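You operate a simulated robot arm through the tools that you are given. There is no shell and no other tool.

The job below is to be done with a simulated robot arm. You get a single attempt, and the scene is never put back.

## Task
Start the white cell in the blue holder on port P3.
Fine: seat it, turn the holder's knob shut and plug in its lead before you press start.

The check looks at the end state, three seconds after you hand in, the way a careful person would. Anything else that was tipped, shoved, dropped, spilled or broken makes it a failure.

## Robot
A 6-joint arm with a two-finger gripper, fixed in place. Base frame: the origin is at the foot of the arm, x ahead of it, y to its left, z up; the work surface is at about z = 78. Lengths are in cm, angles in degrees, forces in N, time in s.
It reaches about 129.8 cm from its shoulder. Its first joint turns from -149.0 to 149.0 degrees. Payload 1.57 kg.
The tool frame sits at the grasp point between the pads (the TCP): z along the fingers, y along the line on which they close. The tips reach 2.1 cm beyond it. The gripper opens to 7 cm. The gripper's body begins 5 cm behind the TCP.
Orientation is told as [roll, pitch, yaw] about the base's x, y, z axes, in that order, counted from this pose: with the fingers straight down and closing along the base's y, the tool's x points along the base's -x, its y along +y and its z along -z.

## Interface
- The arm moves only by the tool drive_tool. Its argument "series" is a list of rows, each a list of 3 entries, a list of its own where there are three numbers: the shift along the base's x, y, z in cm, then the turn, a rotation vector about the base's x, y, z in degrees, then the gripper command, from -1 (shut) to 1 (fully open), values between in proportion. In form: [[[tx, ty, tz], [rx, ry, rz], fingers], ...]. A call has 1 to 20 rows; each row shifts and turns the commanded pose from where the row before left it. A row lasts 0.2 s, in which the tool goes at most 5 cm and 8.6 degrees; a call with a longer step from one row to the next is refused whole, and so is a gripper value outside its range. Where a pose cannot be reached the arm comes as near as it can. A force on the tool above 40 N (or 10 N above the force at the start of the call, whichever is more), or a blocked arm, ends the call early, and 0.2 s more pass. The fingers move at their own pace and stop on an object; they squeeze with about 30 N. The grip force told is the motor's: it shows also when the fingers shut on nothing. Time passes only in rows, and 0.2 s behind the last, so rows that do not move let the fingers close. The reply holds the time, the measured pose of the TCP, the force on the tool along the base axes, the opening and the grip force, in the units named above and with some noise, with the torque about the TCP (base axes, N m) and any sound that the robot's microphone picked up.
- Cameras (640 x 400 px; columns grow to the right, rows downward): "scene" is fixed at [21.94, 50.05, 161.67]; the picture's right is [-0.85, -0.53, 0.00], its down [-0.26, 0.43, -0.87] and it looks along [0.46, -0.74, -0.50] (base axes); focal length 327 px, centre (320, 200). "wrist" rides on the gripper at [7.9, 0.4, -8.1] in the tool frame; the picture's right is [-0.05, 1.00, 0.00], its down [-0.67, -0.04, -0.74] and it looks along [-0.74, -0.04, 0.67] (tool axes); focal length 256 px, centre (320, 200). There is no depth. A picture from a camera that has moved, and an enlarged one, comes with that camera's place and axes in the base frame and with its lens.
- camera(camera): a new picture of that camera. It takes no simulated time.
- raise_lower(by): slides the trunk up (or, below 0, down) by that many cm; the arm rides with it, the base frame stays. It gives what a move gives, with no picture.
- enlarge(camera, box): a new picture of the part [left, top, right, bottom] of that camera's present view, enlarged. It takes no simulated time.
- hand_in(): hands the job in; it is judged then, once.

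Places have to be worked out from the pictures, the camera data and where the tool is seen. Open the gripper and draw the arm clear of the work before you hand the job in, unless the task says otherwise.

The tools are called after "Call:" as a command line: name --argument value ..., lists and objects as JSON in quotes. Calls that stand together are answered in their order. drive_tool: Moves the arm, as the interface text tells. Its arguments: {"type":"object","properties":{"series":{"type":"array"}},"required":["series"]} The other tools are called the same way: raise_lower (by) slides the trunk up or down; camera (camera) takes a picture; enlarge (camera, box) takes an enlarged picture of a part of a camera's view; hand_in () hands the job in.

At the start:

```text
time: 0.0
tool_pos: [36.31, -52.35, 118.6]
orientation: [0.0, 0.1, 0.0]
ft_force: [-0.9, -1.0, 0.3]
moment: [0.02, 0.02, 0.02]
grip_width: 7.01
grasp_force: 0.2
trunk travel left (down, up): [-86.7, 10.3]
```

scene: 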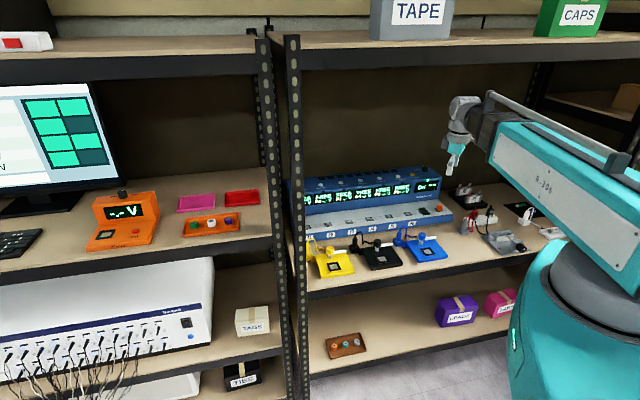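
wrist: 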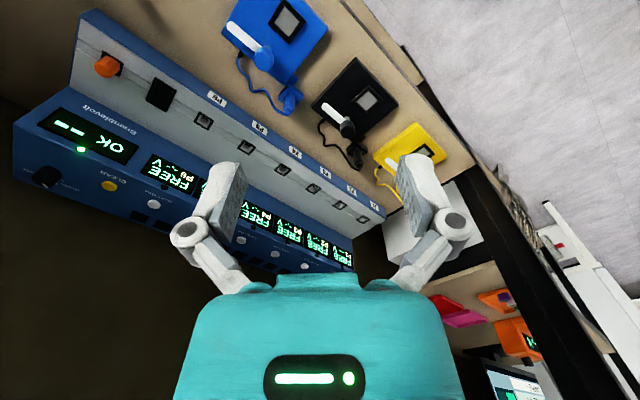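

The overview shows a blue station with ports, three holders (yellow, black, blue) and trays of cells. I'll enlarge the relevant areas first.

Call:
enlarge --camera "scene" --box '[290, 160, 460, 280]'

Call:
enlarge --camera "scene" --box '[80, 170, 270, 260]'

Call:
enlarge --camera "scene" --box '[430, 160, 580, 270]'

Call:
enlarge --camera "wrist" --box '[0, 0, 480, 300]'

Call:
enlarge --camera "scene" --box '[300, 280, 400, 370]'

Call:
enlarge --camera "scene" --box '[0, 70, 140, 220]'

```text
3.33 times, centred on (375, 220) of scene
camera zoom: at [21.94, 50.05, 161.67], right [-0.85, -0.53, 0.0], down [-0.26, 0.43, -0.87], along [0.46, -0.74, -0.5], focal length 1090 px, centre (137, 133)
```

zoom: 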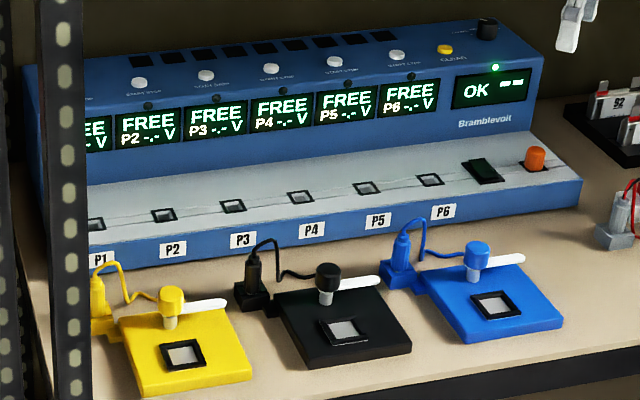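

```text
3.37 times, centred on (175, 215) of scene
camera zoom: at [21.94, 50.05, 161.67], right [-0.85, -0.53, 0.0], down [-0.26, 0.43, -0.87], along [0.46, -0.74, -0.5], focal length 1102 px, centre (808, 150)
```

zoom: 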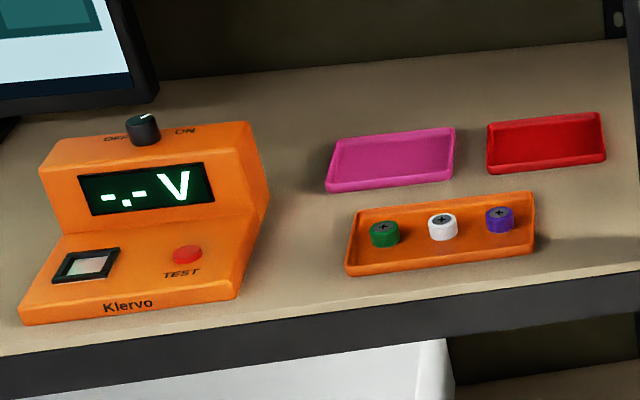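

```text
3.64 times, centred on (505, 215) of scene
camera zoom: at [21.94, 50.05, 161.67], right [-0.85, -0.53, 0.0], down [-0.26, 0.43, -0.87], along [0.46, -0.74, -0.5], focal length 1189 px, centre (-353, 146)
```

zoom: 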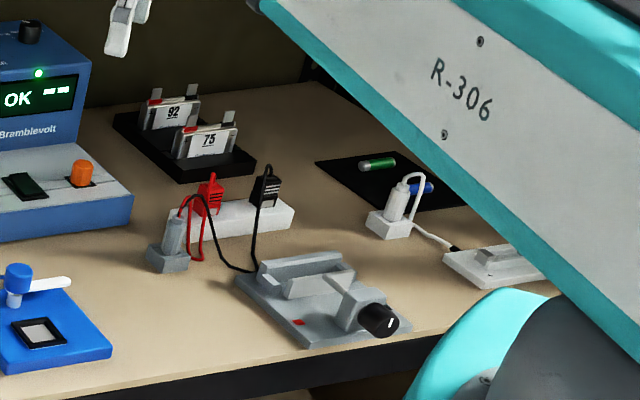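

```text
1.33 times, centred on (240, 150) of wrist
camera zoom: at [28.51, -51.96, 126.65], right [0.05, 1.0, 0.0], down [0.67, -0.04, 0.74], along [0.74, -0.04, -0.67], focal length 341 px, centre (427, 267)
```

zoom: 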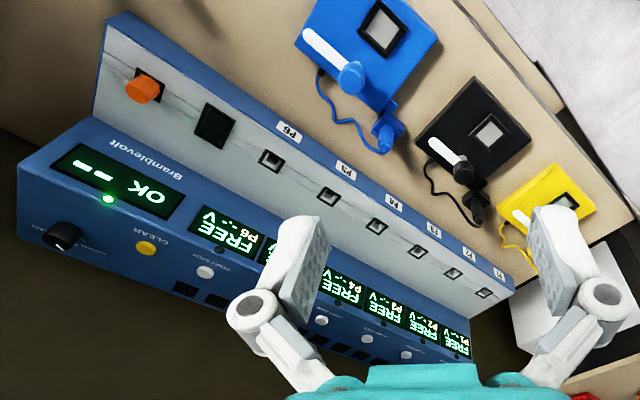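

```text
4.44 times, centred on (350, 325) of scene
camera zoom: at [21.94, 50.05, 161.67], right [-0.85, -0.53, 0.0], down [-0.26, 0.43, -0.87], along [0.46, -0.74, -0.5], focal length 1453 px, centre (187, -356)
```

zoom: 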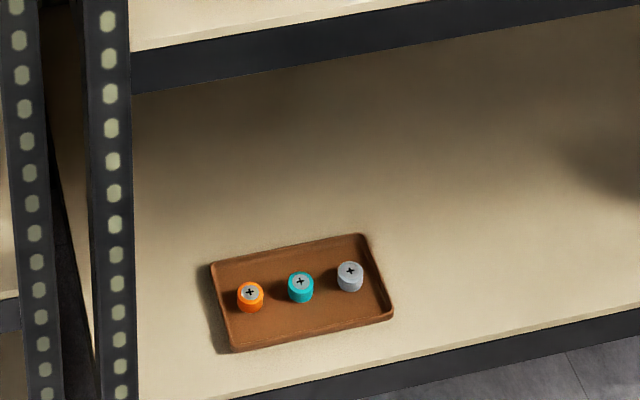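

```text
2.67 times, centred on (70, 145) of scene
camera zoom: at [21.94, 50.05, 161.67], right [-0.85, -0.53, 0.0], down [-0.26, 0.43, -0.87], along [0.46, -0.74, -0.5], focal length 872 px, centre (987, 347)
```

zoom: 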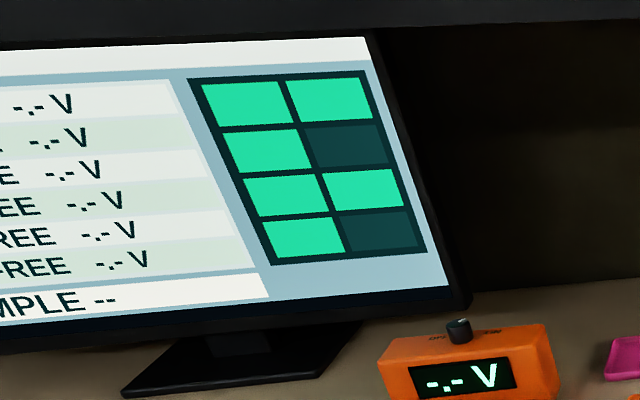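

The white cell sits in the orange tray on the left bay's shelf, which appears higher than the main one. I'll check it from the wrist view to triangulate.

Call:
enlarge --camera "wrist" --box '[420, 260, 580, 400]'

Call:
enlarge --camera "wrist" --box '[200, 0, 480, 220]'

Call:
enlarge --camera "scene" --box '[385, 220, 455, 270]'

Call:
enlarge --camera "scene" --box '[300, 165, 450, 240]'

```text
2.86 times, centred on (500, 330) of wrist
camera zoom: at [28.51, -51.96, 126.65], right [0.05, 1.0, 0.0], down [0.67, -0.04, 0.74], along [0.74, -0.04, -0.67], focal length 731 px, centre (-194, -171)
```

zoom: 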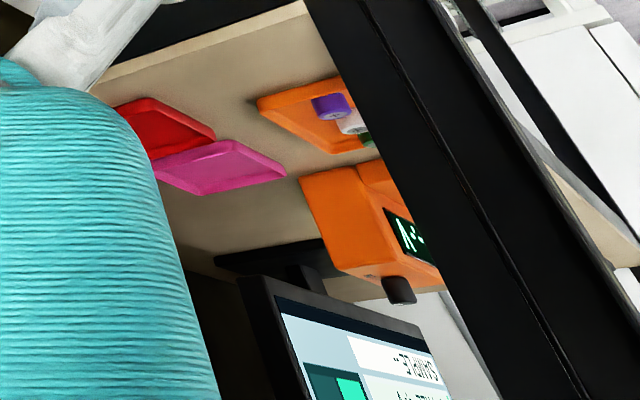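

```text
1.82 times, centred on (340, 110) of wrist
camera zoom: at [28.51, -51.96, 126.65], right [0.05, 1.0, 0.0], down [0.67, -0.04, 0.74], along [0.74, -0.04, -0.67], focal length 465 px, centre (284, 364)
```

zoom: 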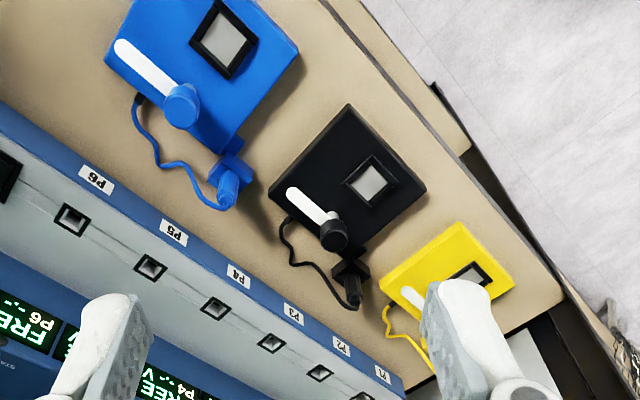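

```text
8.00 times, centred on (420, 245) of scene
camera zoom: at [21.94, 50.05, 161.67], right [-0.85, -0.53, 0.0], down [-0.26, 0.43, -0.87], along [0.46, -0.74, -0.5], focal length 2616 px, centre (-480, -160)
```

zoom: 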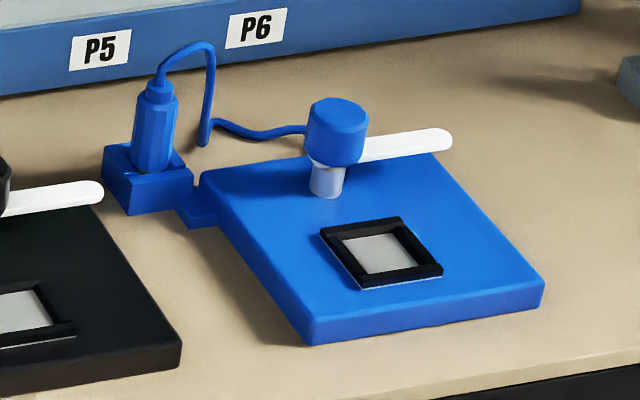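

```text
4.27 times, centred on (375, 202) of scene
camera zoom: at [21.94, 50.05, 161.67], right [-0.85, -0.53, 0.0], down [-0.26, 0.43, -0.87], along [0.46, -0.74, -0.5], focal length 1395 px, centre (85, 189)
```

zoom: 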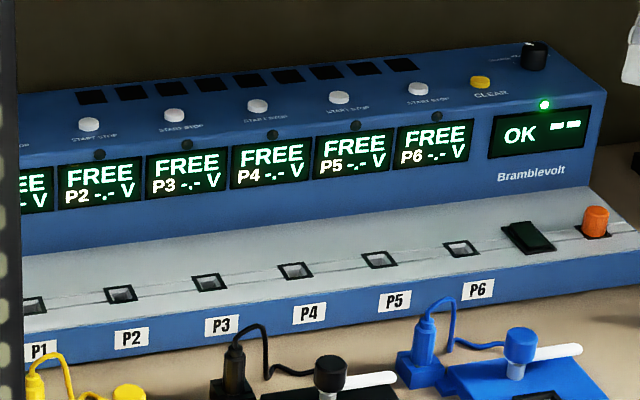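

The white cell triangulates to roughly (98, -6, 102) and the shelves' depth axis points near -43°. I'll back the tool out of the right bay while turning -43°, to avoid the uprights.

Call:
drive_tool --series '[[[-2.5, 2.3, 0], [0, 0, -8.6], 0.1], [[-2.5, 2.3, 0], [0, 0, -8.6], 0.1], [[-2.5, 2.3, 0.5], [0, 0, -8.6], 0.1], [[-2.5, 2.3, 0.5], [0, 0, -8.6], 0.1], [[-2.5, 2.3, 0.5], [0, 0, -8.6], 0.1]]'

```text
time: 1.2
tool_pos: [25.41, -44.31, 118.68]
orientation: [-0.1, 0.0, -43.1]
ft_force: [-0.2, 0.2, -0.2]
moment: [-0.01, -0.01, -0.02]
grip_width: 3.86
grasp_force: 0.1
out of reach, approached as far as the arm can: row 3, 4, 5
trunk travel left (down, up): [-86.7, 10.3]
```

The arm could not come quite that near itself; it's at (25.4, -44.3). I'll look at the arm's posture and the view before going on.

Call:
camera --camera "scene"

Call:
camera --camera "wrist"

```text
taken
```

scene: 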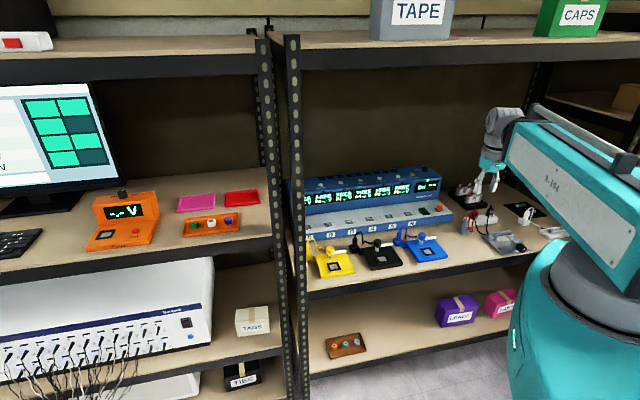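

```text
taken
camera wrist: at [19.96, -38.6, 126.66], right [0.72, 0.69, 0.0], down [0.46, -0.48, 0.74], along [0.52, -0.54, -0.67], focal length 256 px, centre (320, 200)
```

wrist: 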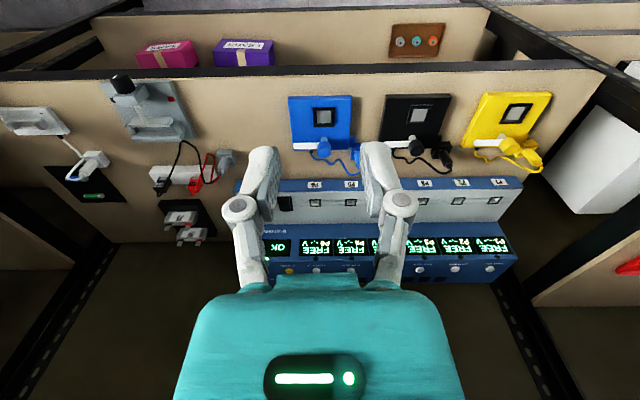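

The wrist view lines up with the shelf edge. Now I'll move sideways along the front of the shelves to a viewpoint in front of the left bay's tray.

Call:
drive_tool --series '[[[3.73, 2.03, 0.5], [0, 0, 0], 0.1], [[3.73, 2.03, 0.5], [0, 0, 0], 0.1], [[3.73, 2.03, 0.5], [0, 0, 0], 0.1], [[3.32, 3.41, 0.2], [0, 0, 0], 0.1], [[3.32, 3.41, 0.2], [0, 0, 0], 0.1], [[3.32, 3.41, 0.2], [0, 0, 0], 0.1], [[3.32, 3.41, 0.2], [0, 0, 0], 0.1], [[3.32, 3.41, 0.2], [0, 0, 0], 0.1], [[3.32, 3.41, 0.2], [0, 0, 0], 0.1]]'

Call:
camera --camera "scene"

Call:
camera --camera "wrist"

```text
time: 3.2
tool_pos: [56.82, -17.71, 118.65]
orientation: [-0.1, 0.0, -43.0]
ft_force: [-0.4, -0.1, 0.0]
moment: [0.0, -0.01, -0.03]
grip_width: 3.86
grasp_force: 0.0
out of reach, approached as far as the arm can: row 1, 2, 3, 5, 7, 9
trunk travel left (down, up): [-86.7, 10.3]
```

```text
taken
```

scene: 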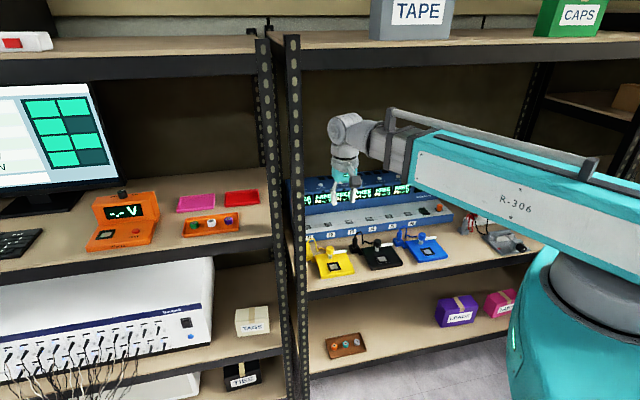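

```text
taken
camera wrist: at [51.32, -12.06, 126.63], right [0.72, 0.69, 0.0], down [0.46, -0.48, 0.74], along [0.52, -0.54, -0.67], focal length 256 px, centre (320, 200)
```

wrist: 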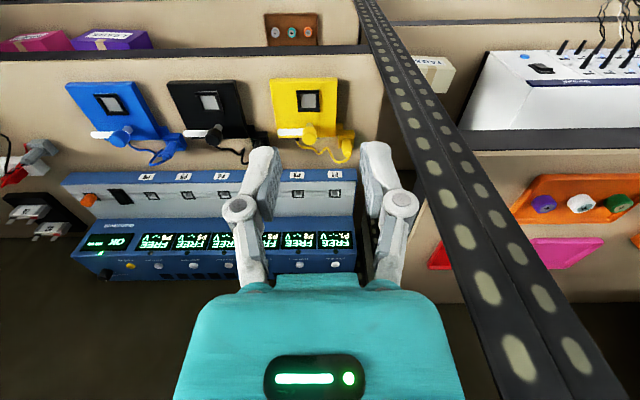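

The arm seems capped near z≈118.7 at this trunk height. I'll continue sideways past the uprights, keeping a margin in front of them.

Call:
drive_tool --series '[[[3.09, 3.6, 0], [0, 0, 0], 0.1], [[3.09, 3.6, 0], [0, 0, 0], 0.1], [[3.09, 3.6, 0], [0, 0, 0], 0.1], [[3.09, 3.6, 0], [0, 0, 0], 0.1], [[3.09, 3.6, 0], [0, 0, 0], 0.1], [[3.09, 3.6, 0], [0, 0, 0], 0.1], [[3.09, 3.6, 0], [0, 0, 0], 0.1]]'

Call:
camera --camera "scene"

Call:
camera --camera "wrist"

```text
time: 4.8
tool_pos: [78.26, 7.29, 118.57]
orientation: [-0.1, 0.0, -42.9]
ft_force: [-0.3, -0.3, -0.6]
moment: [0.01, -0.01, 0.01]
grip_width: 3.86
grasp_force: 0.1
trunk travel left (down, up): [-86.7, 10.3]
```

```text
taken
```

scene: 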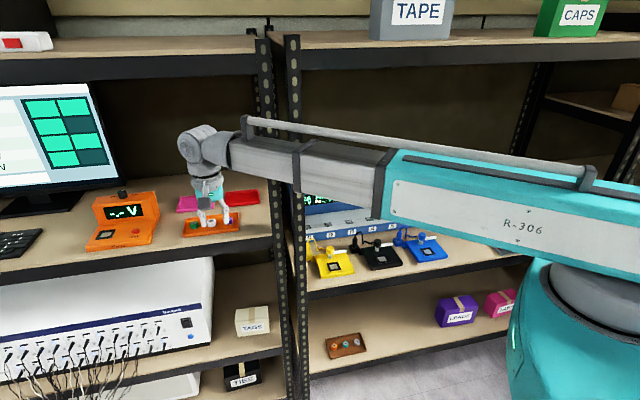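

```text
taken
camera wrist: at [72.92, 13.03, 126.6], right [0.72, 0.69, 0.0], down [0.46, -0.48, 0.74], along [0.52, -0.54, -0.67], focal length 256 px, centre (320, 200)
```

wrist: 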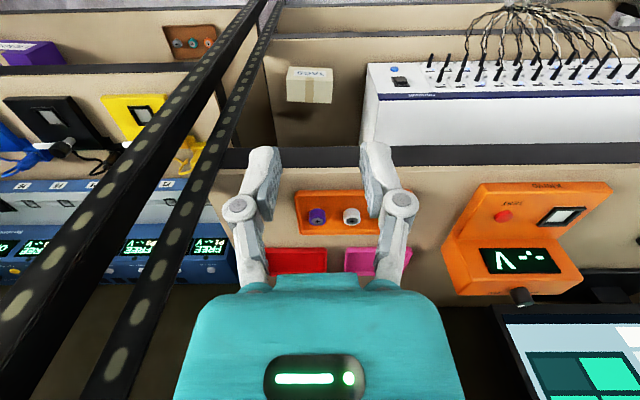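

The cell is at wrist pixel about (351, 216), consistent with (97.7, -5.9). I'll zoom to refine it.

Call:
enlarge --camera "wrist" --box '[280, 170, 420, 280]'

Call:
enlarge --camera "scene" --box '[175, 180, 255, 245]'

```text
3.64 times, centred on (350, 225) of wrist
camera zoom: at [72.92, 13.03, 126.6], right [0.72, 0.69, 0.0], down [0.46, -0.48, 0.74], along [0.52, -0.54, -0.67], focal length 931 px, centre (211, 109)
```

zoom: 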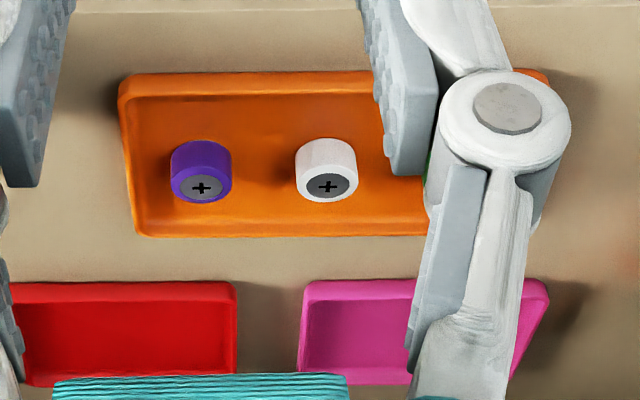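

```text
6.15 times, centred on (215, 212) of scene
camera zoom: at [21.94, 50.05, 161.67], right [-0.85, -0.53, 0.0], down [-0.26, 0.43, -0.87], along [0.46, -0.74, -0.5], focal length 2012 px, centre (966, 123)
```

zoom: 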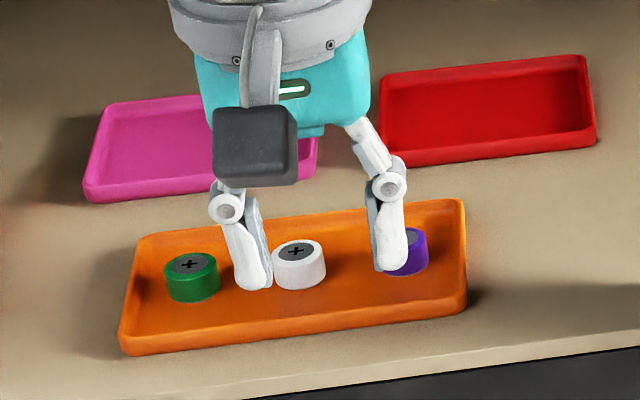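

Triangulation from two wrist views gives the white cell's top near (98.2, -6.2, 102.4), about 2.6 cm across. I'll move over it while lowering a little to keep clear of the shelf above.

Call:
drive_tool --series '[[[0, 0, -3.0], [0, 0, 0], 0.1], [[0, 0, -3.0], [0, 0, 0], 0.1], [[3.99, -2.7, 0], [0, 0, 0], 0.1], [[3.99, -2.7, 0], [0, 0, 0], 0.1], [[3.99, -2.7, 0], [0, 0, 0], 0.1], [[3.99, -2.7, 0], [0, 0, 0], 0.1], [[3.99, -2.7, 0], [0, 0, 0], 0.1]]'

Call:
camera --camera "scene"

Call:
camera --camera "wrist"

Call:
enlarge --camera "scene" --box '[175, 180, 255, 245]'

```text
time: 6.4
tool_pos: [98.22, -6.2, 118.48]
orientation: [0.0, 0.1, -42.8]
ft_force: [-0.2, 0.1, 0.1]
moment: [0.02, -0.04, -0.01]
grip_width: 3.84
grasp_force: 0.0
out of reach, approached as far as the arm can: row 1, 2
trunk travel left (down, up): [-86.7, 10.3]
```

```text
taken
```

scene: 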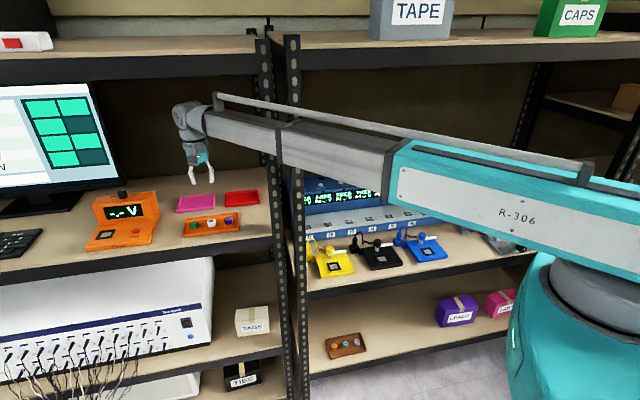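

```text
taken
camera wrist: at [92.92, -0.6, 126.58], right [0.72, 0.69, 0.0], down [0.46, -0.48, 0.74], along [0.52, -0.54, -0.67], focal length 256 px, centre (320, 200)
```

wrist: 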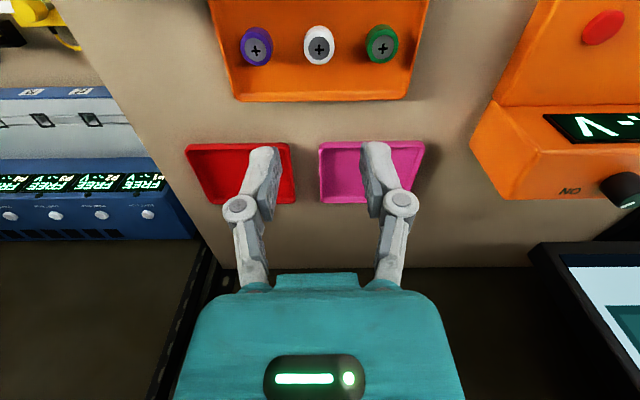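

```text
6.15 times, centred on (215, 212) of scene
camera zoom: at [21.94, 50.05, 161.67], right [-0.85, -0.53, 0.0], down [-0.26, 0.43, -0.87], along [0.46, -0.74, -0.5], focal length 2012 px, centre (966, 123)
```

zoom: 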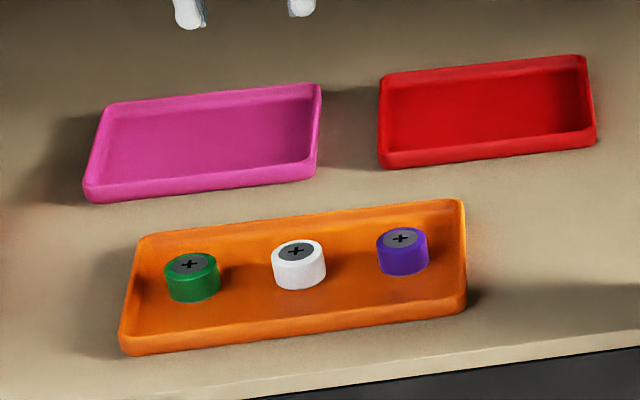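

Height only changes with the trunk, so I'll use raise_lower for vertical moves. The white cell sits almost exactly below the tool; I'll zoom to fine-tune.

Call:
enlarge --camera "wrist" --box '[240, 0, 400, 100]'

Call:
raise_lower --by -8

Call:
camera --camera "wrist"

Call:
enlarge --camera "scene" --box '[175, 180, 255, 245]'

```text
4.00 times, centred on (320, 50) of wrist
camera zoom: at [92.92, -0.6, 126.58], right [0.72, 0.69, 0.0], down [0.46, -0.48, 0.74], along [0.52, -0.54, -0.67], focal length 1024 px, centre (320, 800)
```

zoom: 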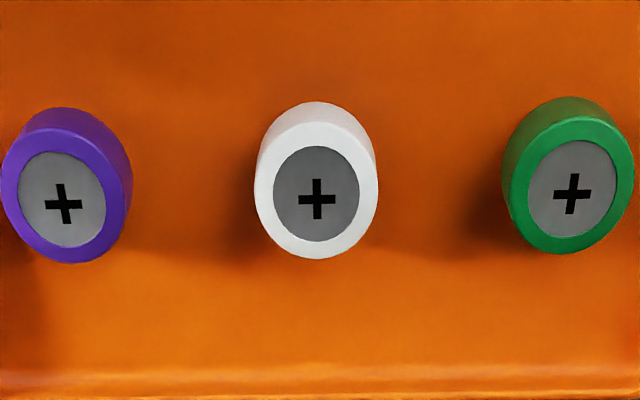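

```text
time: 7.6
tool_pos: [98.01, -6.1, 110.66]
orientation: [0.0, 0.1, -43.0]
ft_force: [-0.4, 0.2, 0.0]
moment: [0.02, -0.02, 0.01]
grip_width: 3.86
grasp_force: 0.1
trunk travel left (down, up): [-78.7, 18.3]
```

```text
taken
camera wrist: at [92.76, -0.49, 118.65], right [0.72, 0.69, 0.0], down [0.46, -0.48, 0.74], along [0.52, -0.54, -0.67], focal length 256 px, centre (320, 200)
```

wrist: 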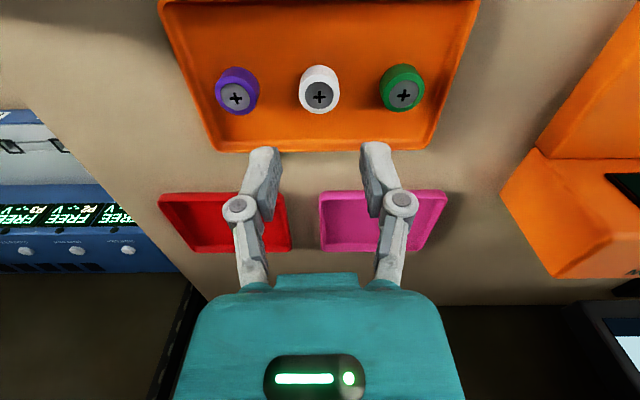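

```text
6.15 times, centred on (215, 212) of scene
camera zoom: at [21.94, 50.05, 161.67], right [-0.85, -0.53, 0.0], down [-0.26, 0.43, -0.87], along [0.46, -0.74, -0.5], focal length 2012 px, centre (966, 123)
```

zoom: 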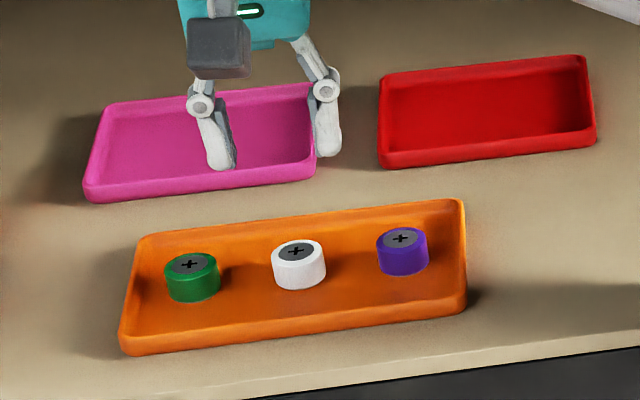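

I'll zoom in on this closer view to pin down the cell's height and offset.

Call:
enlarge --camera "wrist" --box '[240, 50, 400, 150]'

Call:
raise_lower --by -3.5

Call:
enlarge --camera "wrist" --box '[240, 80, 400, 180]'

Call:
enlarge --camera "scene" --box '[175, 180, 255, 245]'

```text
4.00 times, centred on (320, 100) of wrist
camera zoom: at [92.76, -0.49, 118.65], right [0.72, 0.69, 0.0], down [0.46, -0.48, 0.74], along [0.52, -0.54, -0.67], focal length 1024 px, centre (320, 600)
```

zoom: 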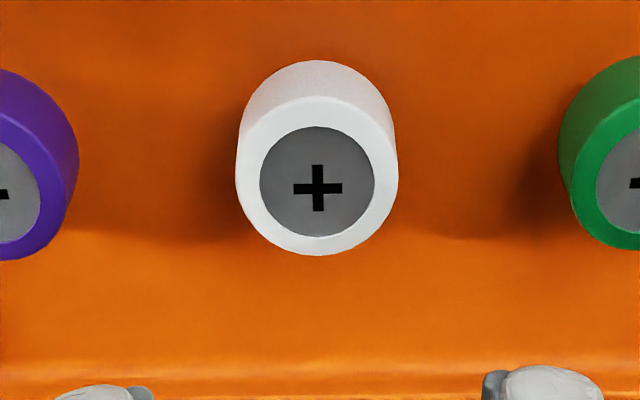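

```text
time: 8.4
tool_pos: [98.17, -6.15, 107.17]
orientation: [0.0, 0.0, -43.0]
ft_force: [-0.6, -0.4, 0.6]
moment: [-0.05, 0.0, 0.0]
grip_width: 3.85
grasp_force: 0.1
trunk travel left (down, up): [-75.2, 21.8]
```

```text
4.00 times, centred on (320, 130) of wrist
camera zoom: at [92.76, -0.49, 115.14], right [0.72, 0.69, 0.0], down [0.46, -0.48, 0.74], along [0.52, -0.54, -0.67], focal length 1024 px, centre (320, 480)
```

zoom: 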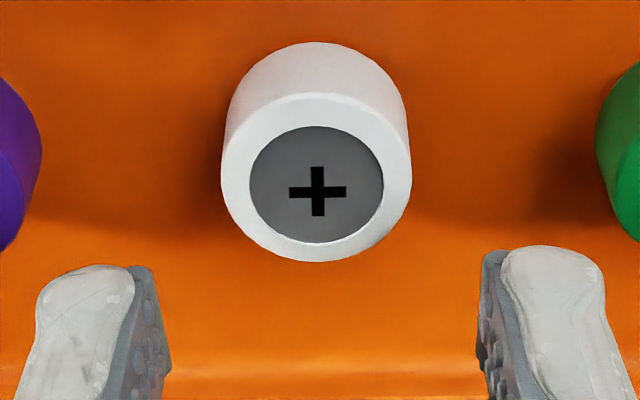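

```text
6.15 times, centred on (215, 212) of scene
camera zoom: at [21.94, 50.05, 161.67], right [-0.85, -0.53, 0.0], down [-0.26, 0.43, -0.87], along [0.46, -0.74, -0.5], focal length 2012 px, centre (966, 123)
```

zoom: 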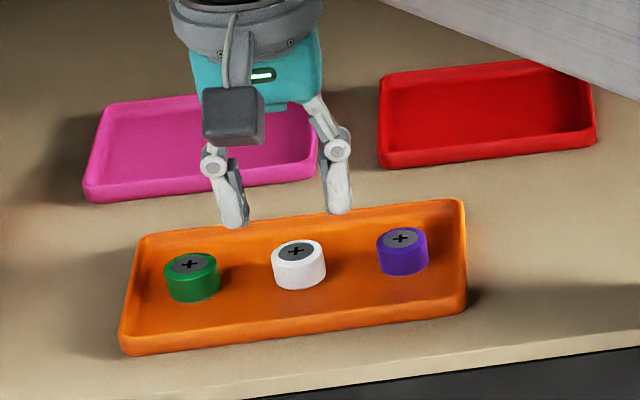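

The cell top works out near z=103.05, centre (98.0, -5.95), height about 1.5. I'll shift 0.25 cm back and lower by 3.

Call:
drive_tool --series '[[[-0.2, 0.2, 0], [0, 0, 0], 0.1]]'

Call:
raise_lower --by -3

Call:
camera --camera "wrist"

Call:
enlarge --camera "scene" --box '[185, 200, 235, 240]'

```text
time: 8.8
tool_pos: [98.06, -5.94, 107.07]
orientation: [0.0, 0.0, -43.0]
ft_force: [-0.7, -0.9, -0.3]
moment: [-0.01, 0.05, 0.0]
grip_width: 3.84
grasp_force: 0.0
trunk travel left (down, up): [-75.2, 21.8]
```

```text
time: 9.5
tool_pos: [97.94, -5.99, 103.99]
orientation: [0.0, 0.0, -43.0]
ft_force: [-0.2, 0.0, -0.5]
moment: [0.02, 0.04, -0.03]
grip_width: 3.84
grasp_force: 0.1
trunk travel left (down, up): [-72.2, 24.8]
```

```text
taken
camera wrist: at [92.56, -0.29, 112.14], right [0.72, 0.69, 0.0], down [0.46, -0.48, 0.74], along [0.52, -0.54, -0.67], focal length 256 px, centre (320, 200)
```

wrist: 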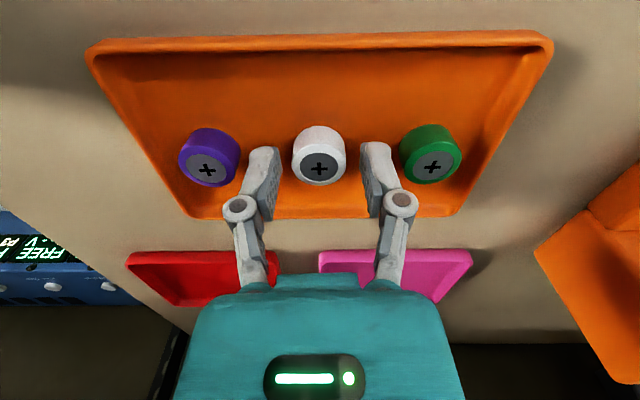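

```text
10.00 times, centred on (210, 220) of scene
camera zoom: at [21.94, 50.05, 161.67], right [-0.85, -0.53, 0.0], down [-0.26, 0.43, -0.87], along [0.46, -0.74, -0.5], focal length 3270 px, centre (1420, 0)
```

zoom: 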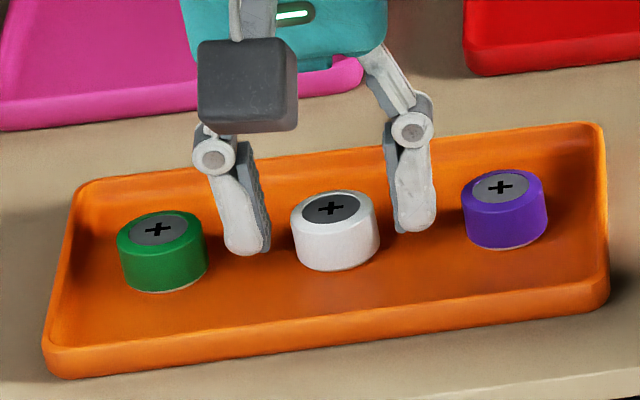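

The fingers straddle the cell, with tips about 0.4 cm above its base. Now I'll close the fingers and lift with the trunk.

Call:
drive_tool --series '[[[0, 0, 0], [0, 0, 0], -0.5], [[0, 0, 0], [0, 0, 0], -1], [[0, 0, 0], [0, 0, 0], -1], [[0, 0, 0], [0, 0, 0], -1], [[0, 0, 0], [0, 0, 0], -1]]'

Call:
enlarge --camera "scene" --box '[185, 200, 235, 240]'

Call:
raise_lower --by 8

Call:
camera --camera "wrist"

Call:
enlarge --camera "scene" --box '[175, 180, 255, 245]'

```text
time: 10.7
tool_pos: [98.05, -6.04, 104.06]
orientation: [0.0, -0.1, -43.1]
ft_force: [-0.3, -0.5, 1.8]
moment: [-0.02, -0.02, 0.02]
grip_width: 2.44
grasp_force: 30.0
trunk travel left (down, up): [-72.2, 24.8]
```

```text
10.00 times, centred on (210, 220) of scene
camera zoom: at [21.94, 50.05, 161.67], right [-0.85, -0.53, 0.0], down [-0.26, 0.43, -0.87], along [0.46, -0.74, -0.5], focal length 3270 px, centre (1420, 0)
```

zoom: 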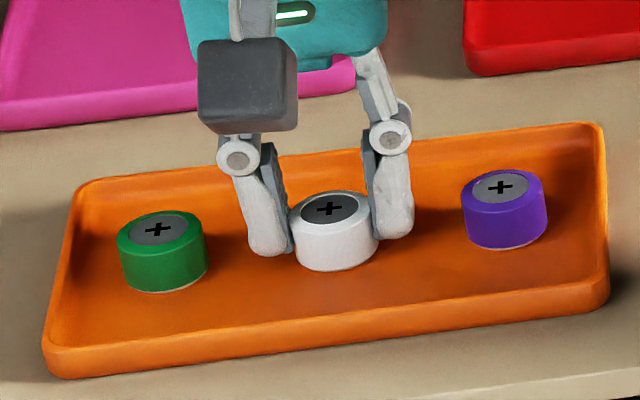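

```text
time: 11.9
tool_pos: [98.01, -5.95, 112.07]
orientation: [0.0, 0.0, -43.0]
ft_force: [-0.3, 0.1, 0.0]
moment: [0.01, 0.0, -0.04]
grip_width: 2.46
grasp_force: 29.6
trunk travel left (down, up): [-80.2, 16.8]
```

```text
taken
camera wrist: at [92.59, -0.29, 120.12], right [0.72, 0.69, 0.0], down [0.46, -0.48, 0.74], along [0.52, -0.54, -0.67], focal length 256 px, centre (320, 200)
```

wrist: 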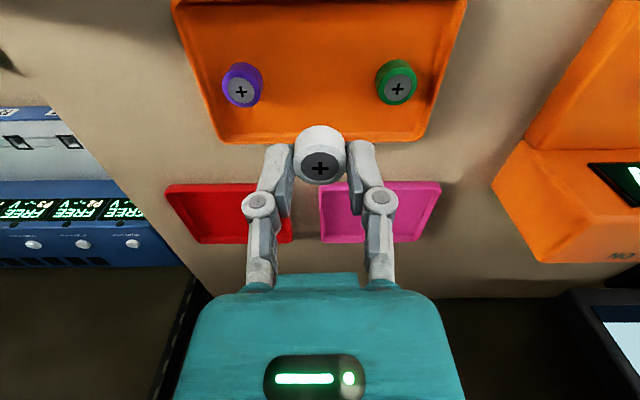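

```text
6.15 times, centred on (215, 212) of scene
camera zoom: at [21.94, 50.05, 161.67], right [-0.85, -0.53, 0.0], down [-0.26, 0.43, -0.87], along [0.46, -0.74, -0.5], focal length 2012 px, centre (966, 123)
```

zoom: 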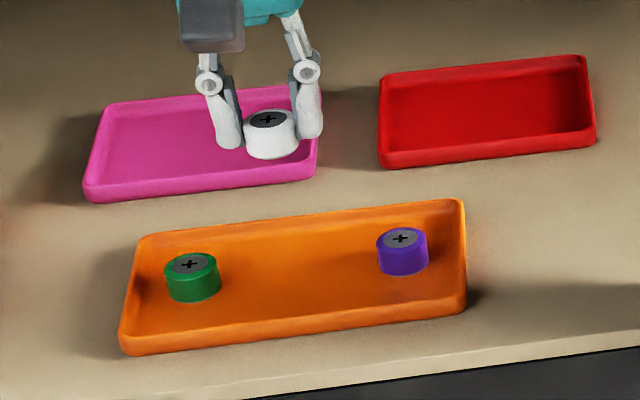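

The white cell is held firmly (2.45 cm wide). Now I'll back out of the left bay and travel sideways in front of the right bay.

Call:
drive_tool --series '[[[-2.9, 3.02, 0], [0, 0, 0], -1], [[-2.9, 3.02, 0], [0, 0, 0], -1], [[-2.9, 3.02, 0], [0, 0, 0], -1], [[-2.9, 3.02, 0], [0, 0, 0], -1], [[-2.9, 3.02, 0], [0, 0, 0], -1], [[-3.49, -3.4, 0], [0, 0, 0], -1], [[-3.49, -3.4, 0], [0, 0, 0], -1], [[-3.49, -3.4, 0], [0, 0, 0], -1], [[-3.49, -3.4, 0], [0, 0, 0], -1], [[-3.49, -3.4, 0], [0, 0, 0], -1], [[-3.49, -3.4, 0], [0, 0, 0], -1], [[-3.49, -3.4, 0], [0, 0, 0], -1], [[-3.49, -3.4, 0], [0, 0, 0], -1], [[-3.49, -3.4, 0], [0, 0, 0], -1], [[-3.49, -3.4, 0], [0, 0, 0], -1], [[-3.49, -3.4, 0], [0, 0, 0], -1], [[-3.49, -3.4, 0], [0, 0, 0], -1]]'

Call:
camera --camera "wrist"

Call:
camera --camera "scene"

```text
time: 15.5
tool_pos: [41.9, -31.91, 111.99]
orientation: [0.0, 0.1, -43.0]
ft_force: [-0.4, -0.4, 0.0]
moment: [0.01, 0.02, 0.03]
grip_width: 2.43
grasp_force: 30.2
out of reach, approached as far as the arm can: row 17
trunk travel left (down, up): [-80.2, 16.8]
```

```text
taken
camera wrist: at [36.45, -26.23, 120.16], right [0.72, 0.69, 0.0], down [0.46, -0.48, 0.74], along [0.52, -0.54, -0.67], focal length 256 px, centre (320, 200)
```

wrist: 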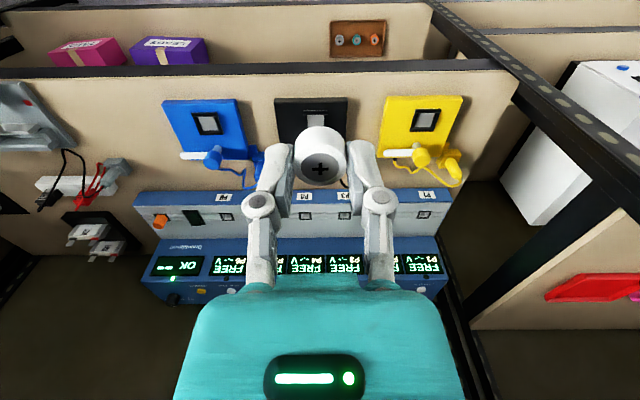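

```text
taken
```

scene: 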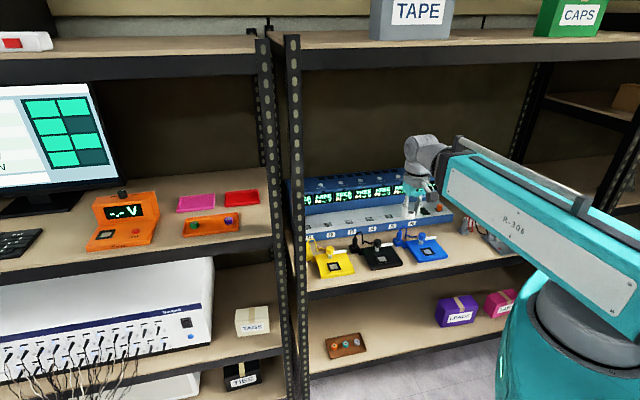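

Good; the arm's minimum radius is about 52.7. I'll move to above the blue holder's well, estimated at (39.3, -57.5).

Call:
drive_tool --series '[[[-0.43, -4.27, 0], [0, 0, 0], -1], [[-0.43, -4.27, 0], [0, 0, 0], -1], [[-0.43, -4.27, 0], [0, 0, 0], -1], [[-0.43, -4.27, 0], [0, 0, 0], -1], [[-0.43, -4.27, 0], [0, 0, 0], -1], [[-0.43, -4.27, 0], [0, 0, 0], -1]]'

Call:
raise_lower --by -8

Call:
camera --camera "wrist"

Call:
camera --camera "scene"

```text
time: 16.9
tool_pos: [39.36, -57.66, 111.97]
orientation: [0.0, -0.1, -43.0]
ft_force: [0.1, -0.6, -0.3]
moment: [0.01, -0.01, 0.02]
grip_width: 2.45
grasp_force: 30.0
trunk travel left (down, up): [-80.2, 16.8]
```

```text
time: 18.1
tool_pos: [39.35, -57.66, 104.08]
orientation: [0.0, -0.1, -43.1]
ft_force: [-0.4, -0.3, 0.0]
moment: [0.0, -0.01, -0.02]
grip_width: 2.43
grasp_force: 29.0
trunk travel left (down, up): [-72.2, 24.8]
```

```text
taken
camera wrist: at [33.91, -51.87, 112.15], right [0.72, 0.69, 0.0], down [0.46, -0.48, 0.74], along [0.52, -0.54, -0.67], focal length 256 px, centre (320, 200)
```

wrist: 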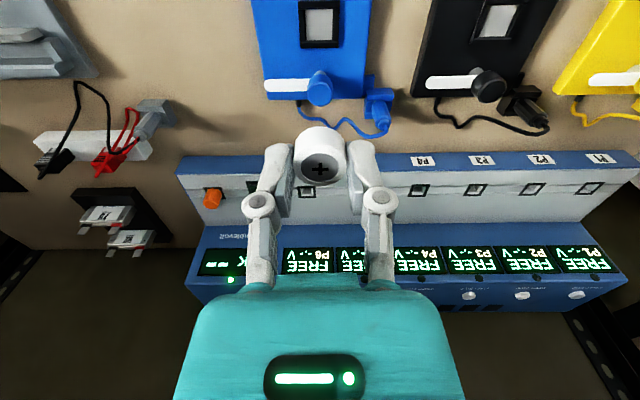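

```text
taken
```

scene: 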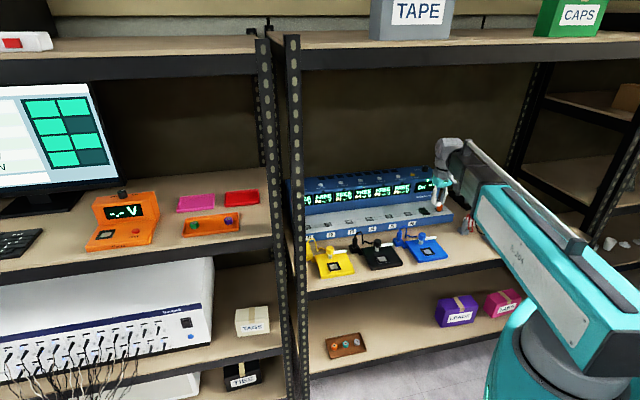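

The well lies almost straight below the tool and the holder is aligned with the gripper. I'll lower further and refine.

Call:
raise_lower --by -10

Call:
camera --camera "wrist"

Call:
enlarge --camera "wrist" --box '[220, 0, 420, 125]'

Call:
enlarge --camera "scene" --box '[385, 200, 465, 270]'

```text
time: 19.4
tool_pos: [39.33, -57.53, 93.99]
orientation: [-0.1, -0.1, -42.9]
ft_force: [0.3, 0.2, -0.5]
moment: [0.02, 0.02, 0.0]
grip_width: 2.43
grasp_force: 29.7
trunk travel left (down, up): [-62.2, 34.8]
```

```text
taken
camera wrist: at [33.9, -51.88, 102.15], right [0.72, 0.69, 0.0], down [0.46, -0.48, 0.74], along [0.52, -0.54, -0.67], focal length 256 px, centre (320, 200)
```

wrist: 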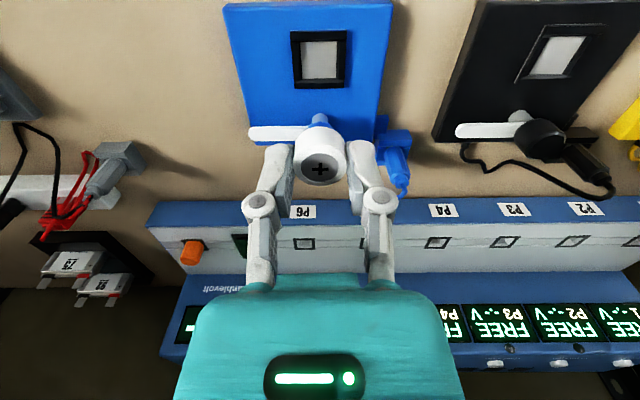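

```text
3.20 times, centred on (320, 62) of wrist
camera zoom: at [33.9, -51.88, 102.15], right [0.72, 0.69, 0.0], down [0.46, -0.48, 0.74], along [0.52, -0.54, -0.67], focal length 819 px, centre (320, 640)
```

zoom: 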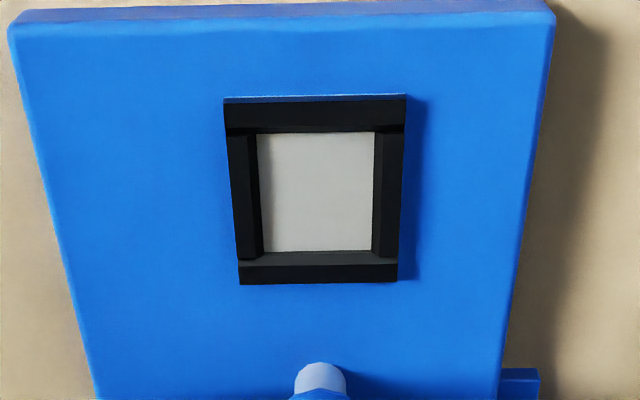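

```text
5.71 times, centred on (425, 235) of scene
camera zoom: at [21.94, 50.05, 161.67], right [-0.85, -0.53, 0.0], down [-0.26, 0.43, -0.87], along [0.46, -0.74, -0.5], focal length 1869 px, centre (-280, 0)
```

zoom: 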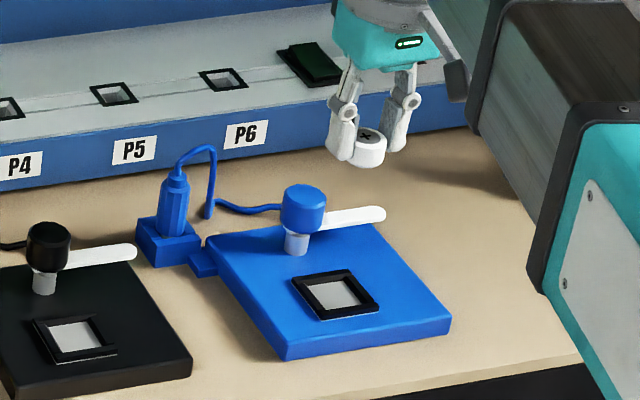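

The inner well is about 2.9 cm square at z≈80.5, the cell 2.45 cm, so I need about 2 mm accuracy. I'll nudge back 0.3 cm in depth and lower another 6 cm to refine.

Call:
drive_tool --series '[[[-0.2, 0.21, 0], [0, 0, 0], -1]]'

Call:
raise_lower --by -6

Call:
camera --camera "wrist"

Call:
enlarge --camera "wrist" --box '[240, 60, 400, 200]'

Call:
enlarge --camera "scene" --box '[395, 220, 455, 265]'

```text
time: 19.8
tool_pos: [39.13, -57.18, 94.04]
orientation: [0.0, 0.0, -43.0]
ft_force: [0.1, -0.6, -0.9]
moment: [0.03, -0.01, 0.02]
grip_width: 2.43
grasp_force: 29.6
trunk travel left (down, up): [-62.2, 34.8]
```

```text
time: 20.8
tool_pos: [39.02, -57.32, 88.03]
orientation: [0.1, 0.0, -43.0]
ft_force: [-0.4, -0.1, -0.2]
moment: [0.0, -0.03, 0.08]
grip_width: 2.45
grasp_force: 29.5
trunk travel left (down, up): [-56.2, 40.8]
```

```text
taken
camera wrist: at [33.68, -51.66, 96.15], right [0.72, 0.69, 0.0], down [0.46, -0.48, 0.74], along [0.52, -0.54, -0.67], focal length 256 px, centre (320, 200)
```

wrist: 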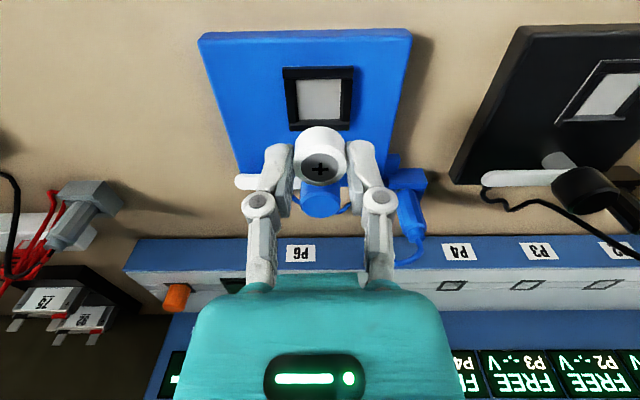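

```text
2.86 times, centred on (320, 130) of wrist
camera zoom: at [33.68, -51.66, 96.15], right [0.72, 0.69, 0.0], down [0.46, -0.48, 0.74], along [0.52, -0.54, -0.67], focal length 731 px, centre (320, 400)
```

zoom: 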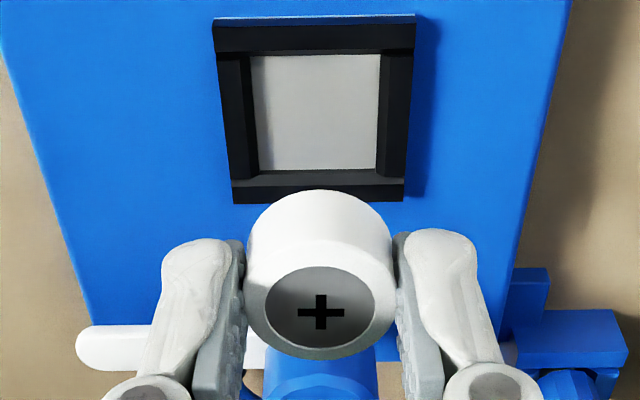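

```text
8.89 times, centred on (425, 242) of scene
camera zoom: at [21.94, 50.05, 161.67], right [-0.85, -0.53, 0.0], down [-0.26, 0.43, -0.87], along [0.46, -0.74, -0.5], focal length 2907 px, centre (-613, -178)
```

zoom: 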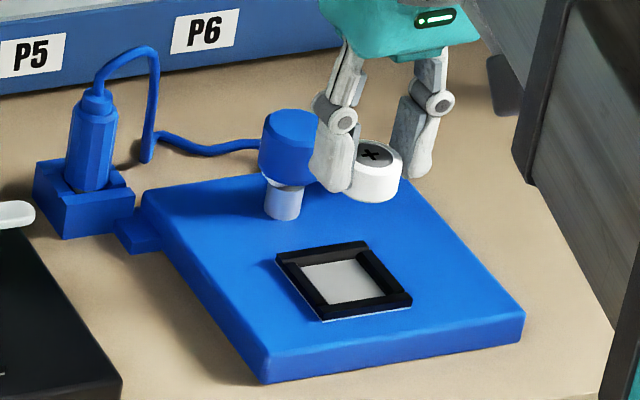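

The cell should move about -0.16 in depth and -0.08 sideways to centre over the well. I'll correct and lower 3.6 cm, then check again.

Call:
drive_tool --series '[[[-0.17, 0.06, 0], [0, 0, 0], -1]]'

Call:
raise_lower --by -3.6

Call:
enlarge --camera "wrist" --box '[240, 80, 400, 220]'

Call:
enlarge --camera "scene" --box '[395, 220, 455, 265]'

```text
time: 21.2
tool_pos: [38.98, -57.36, 88.04]
orientation: [0.0, 0.0, -43.0]
ft_force: [0.4, 0.3, -0.6]
moment: [-0.01, -0.02, 0.02]
grip_width: 2.44
grasp_force: 30.1
trunk travel left (down, up): [-56.2, 40.8]
```

```text
time: 22.0
tool_pos: [38.89, -57.4, 84.39]
orientation: [0.0, 0.0, -43.0]
ft_force: [-0.4, -0.6, 0.2]
moment: [0.0, -0.01, 0.0]
grip_width: 2.45
grasp_force: 29.7
trunk travel left (down, up): [-52.6, 44.4]
```

```text
2.86 times, centred on (320, 150) of wrist
camera zoom: at [33.53, -51.6, 92.54], right [0.72, 0.69, 0.0], down [0.46, -0.48, 0.74], along [0.52, -0.54, -0.67], focal length 731 px, centre (320, 343)
```

zoom: 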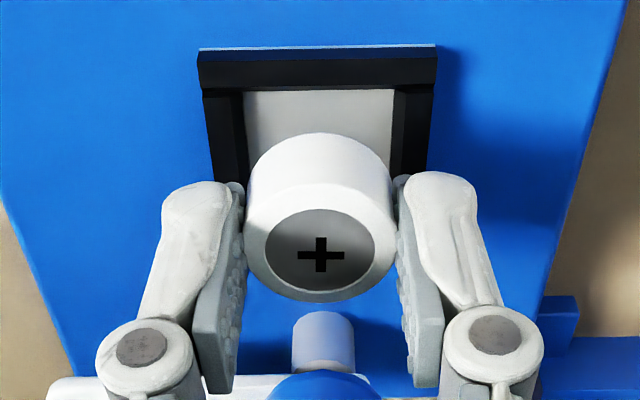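

```text
8.89 times, centred on (425, 242) of scene
camera zoom: at [21.94, 50.05, 161.67], right [-0.85, -0.53, 0.0], down [-0.26, 0.43, -0.87], along [0.46, -0.74, -0.5], focal length 2907 px, centre (-613, -178)
```

zoom: 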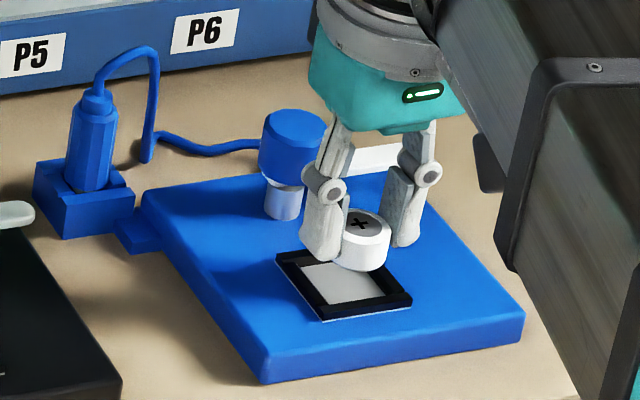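

Lateral alignment looks right. I'll lower in small steps and watch the force.

Call:
raise_lower --by -0.6

Call:
enlarge --camera "wrist" --box '[240, 80, 400, 220]'

Call:
enlarge --camera "scene" --box '[410, 230, 446, 257]'

```text
time: 22.5
tool_pos: [38.89, -57.25, 83.86]
orientation: [0.0, 0.0, -43.1]
ft_force: [-1.4, -0.6, -0.8]
moment: [-0.02, 0.05, 0.01]
grip_width: 2.41
grasp_force: 29.7
trunk travel left (down, up): [-52.0, 45.0]
```

```text
2.86 times, centred on (320, 150) of wrist
camera zoom: at [33.53, -51.6, 91.95], right [0.72, 0.69, 0.0], down [0.46, -0.48, 0.74], along [0.52, -0.54, -0.67], focal length 731 px, centre (320, 343)
```

zoom: 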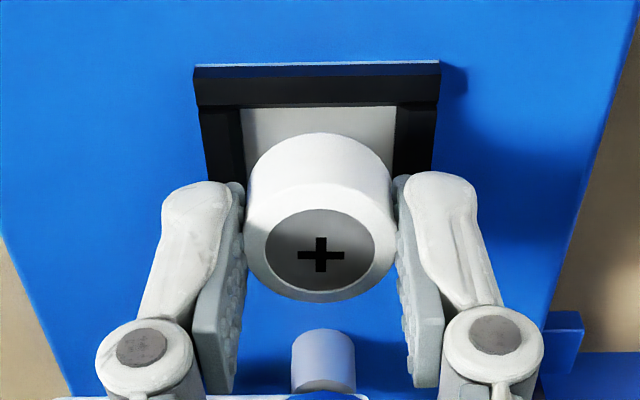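

```text
14.81 times, centred on (428, 244) of scene
camera zoom: at [21.94, 50.05, 161.67], right [-0.85, -0.53, 0.0], down [-0.26, 0.43, -0.87], along [0.46, -0.74, -0.5], focal length 4845 px, centre (-1280, -444)
```

zoom: 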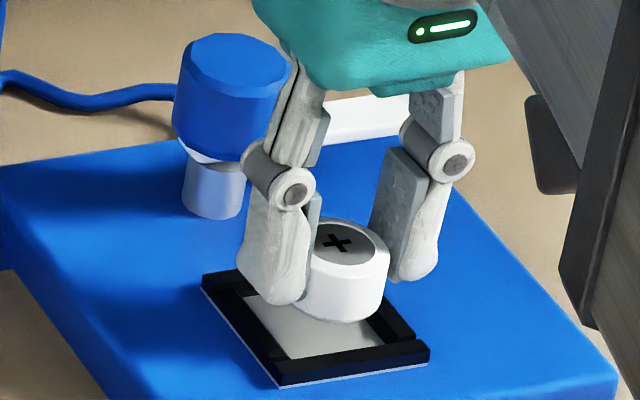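

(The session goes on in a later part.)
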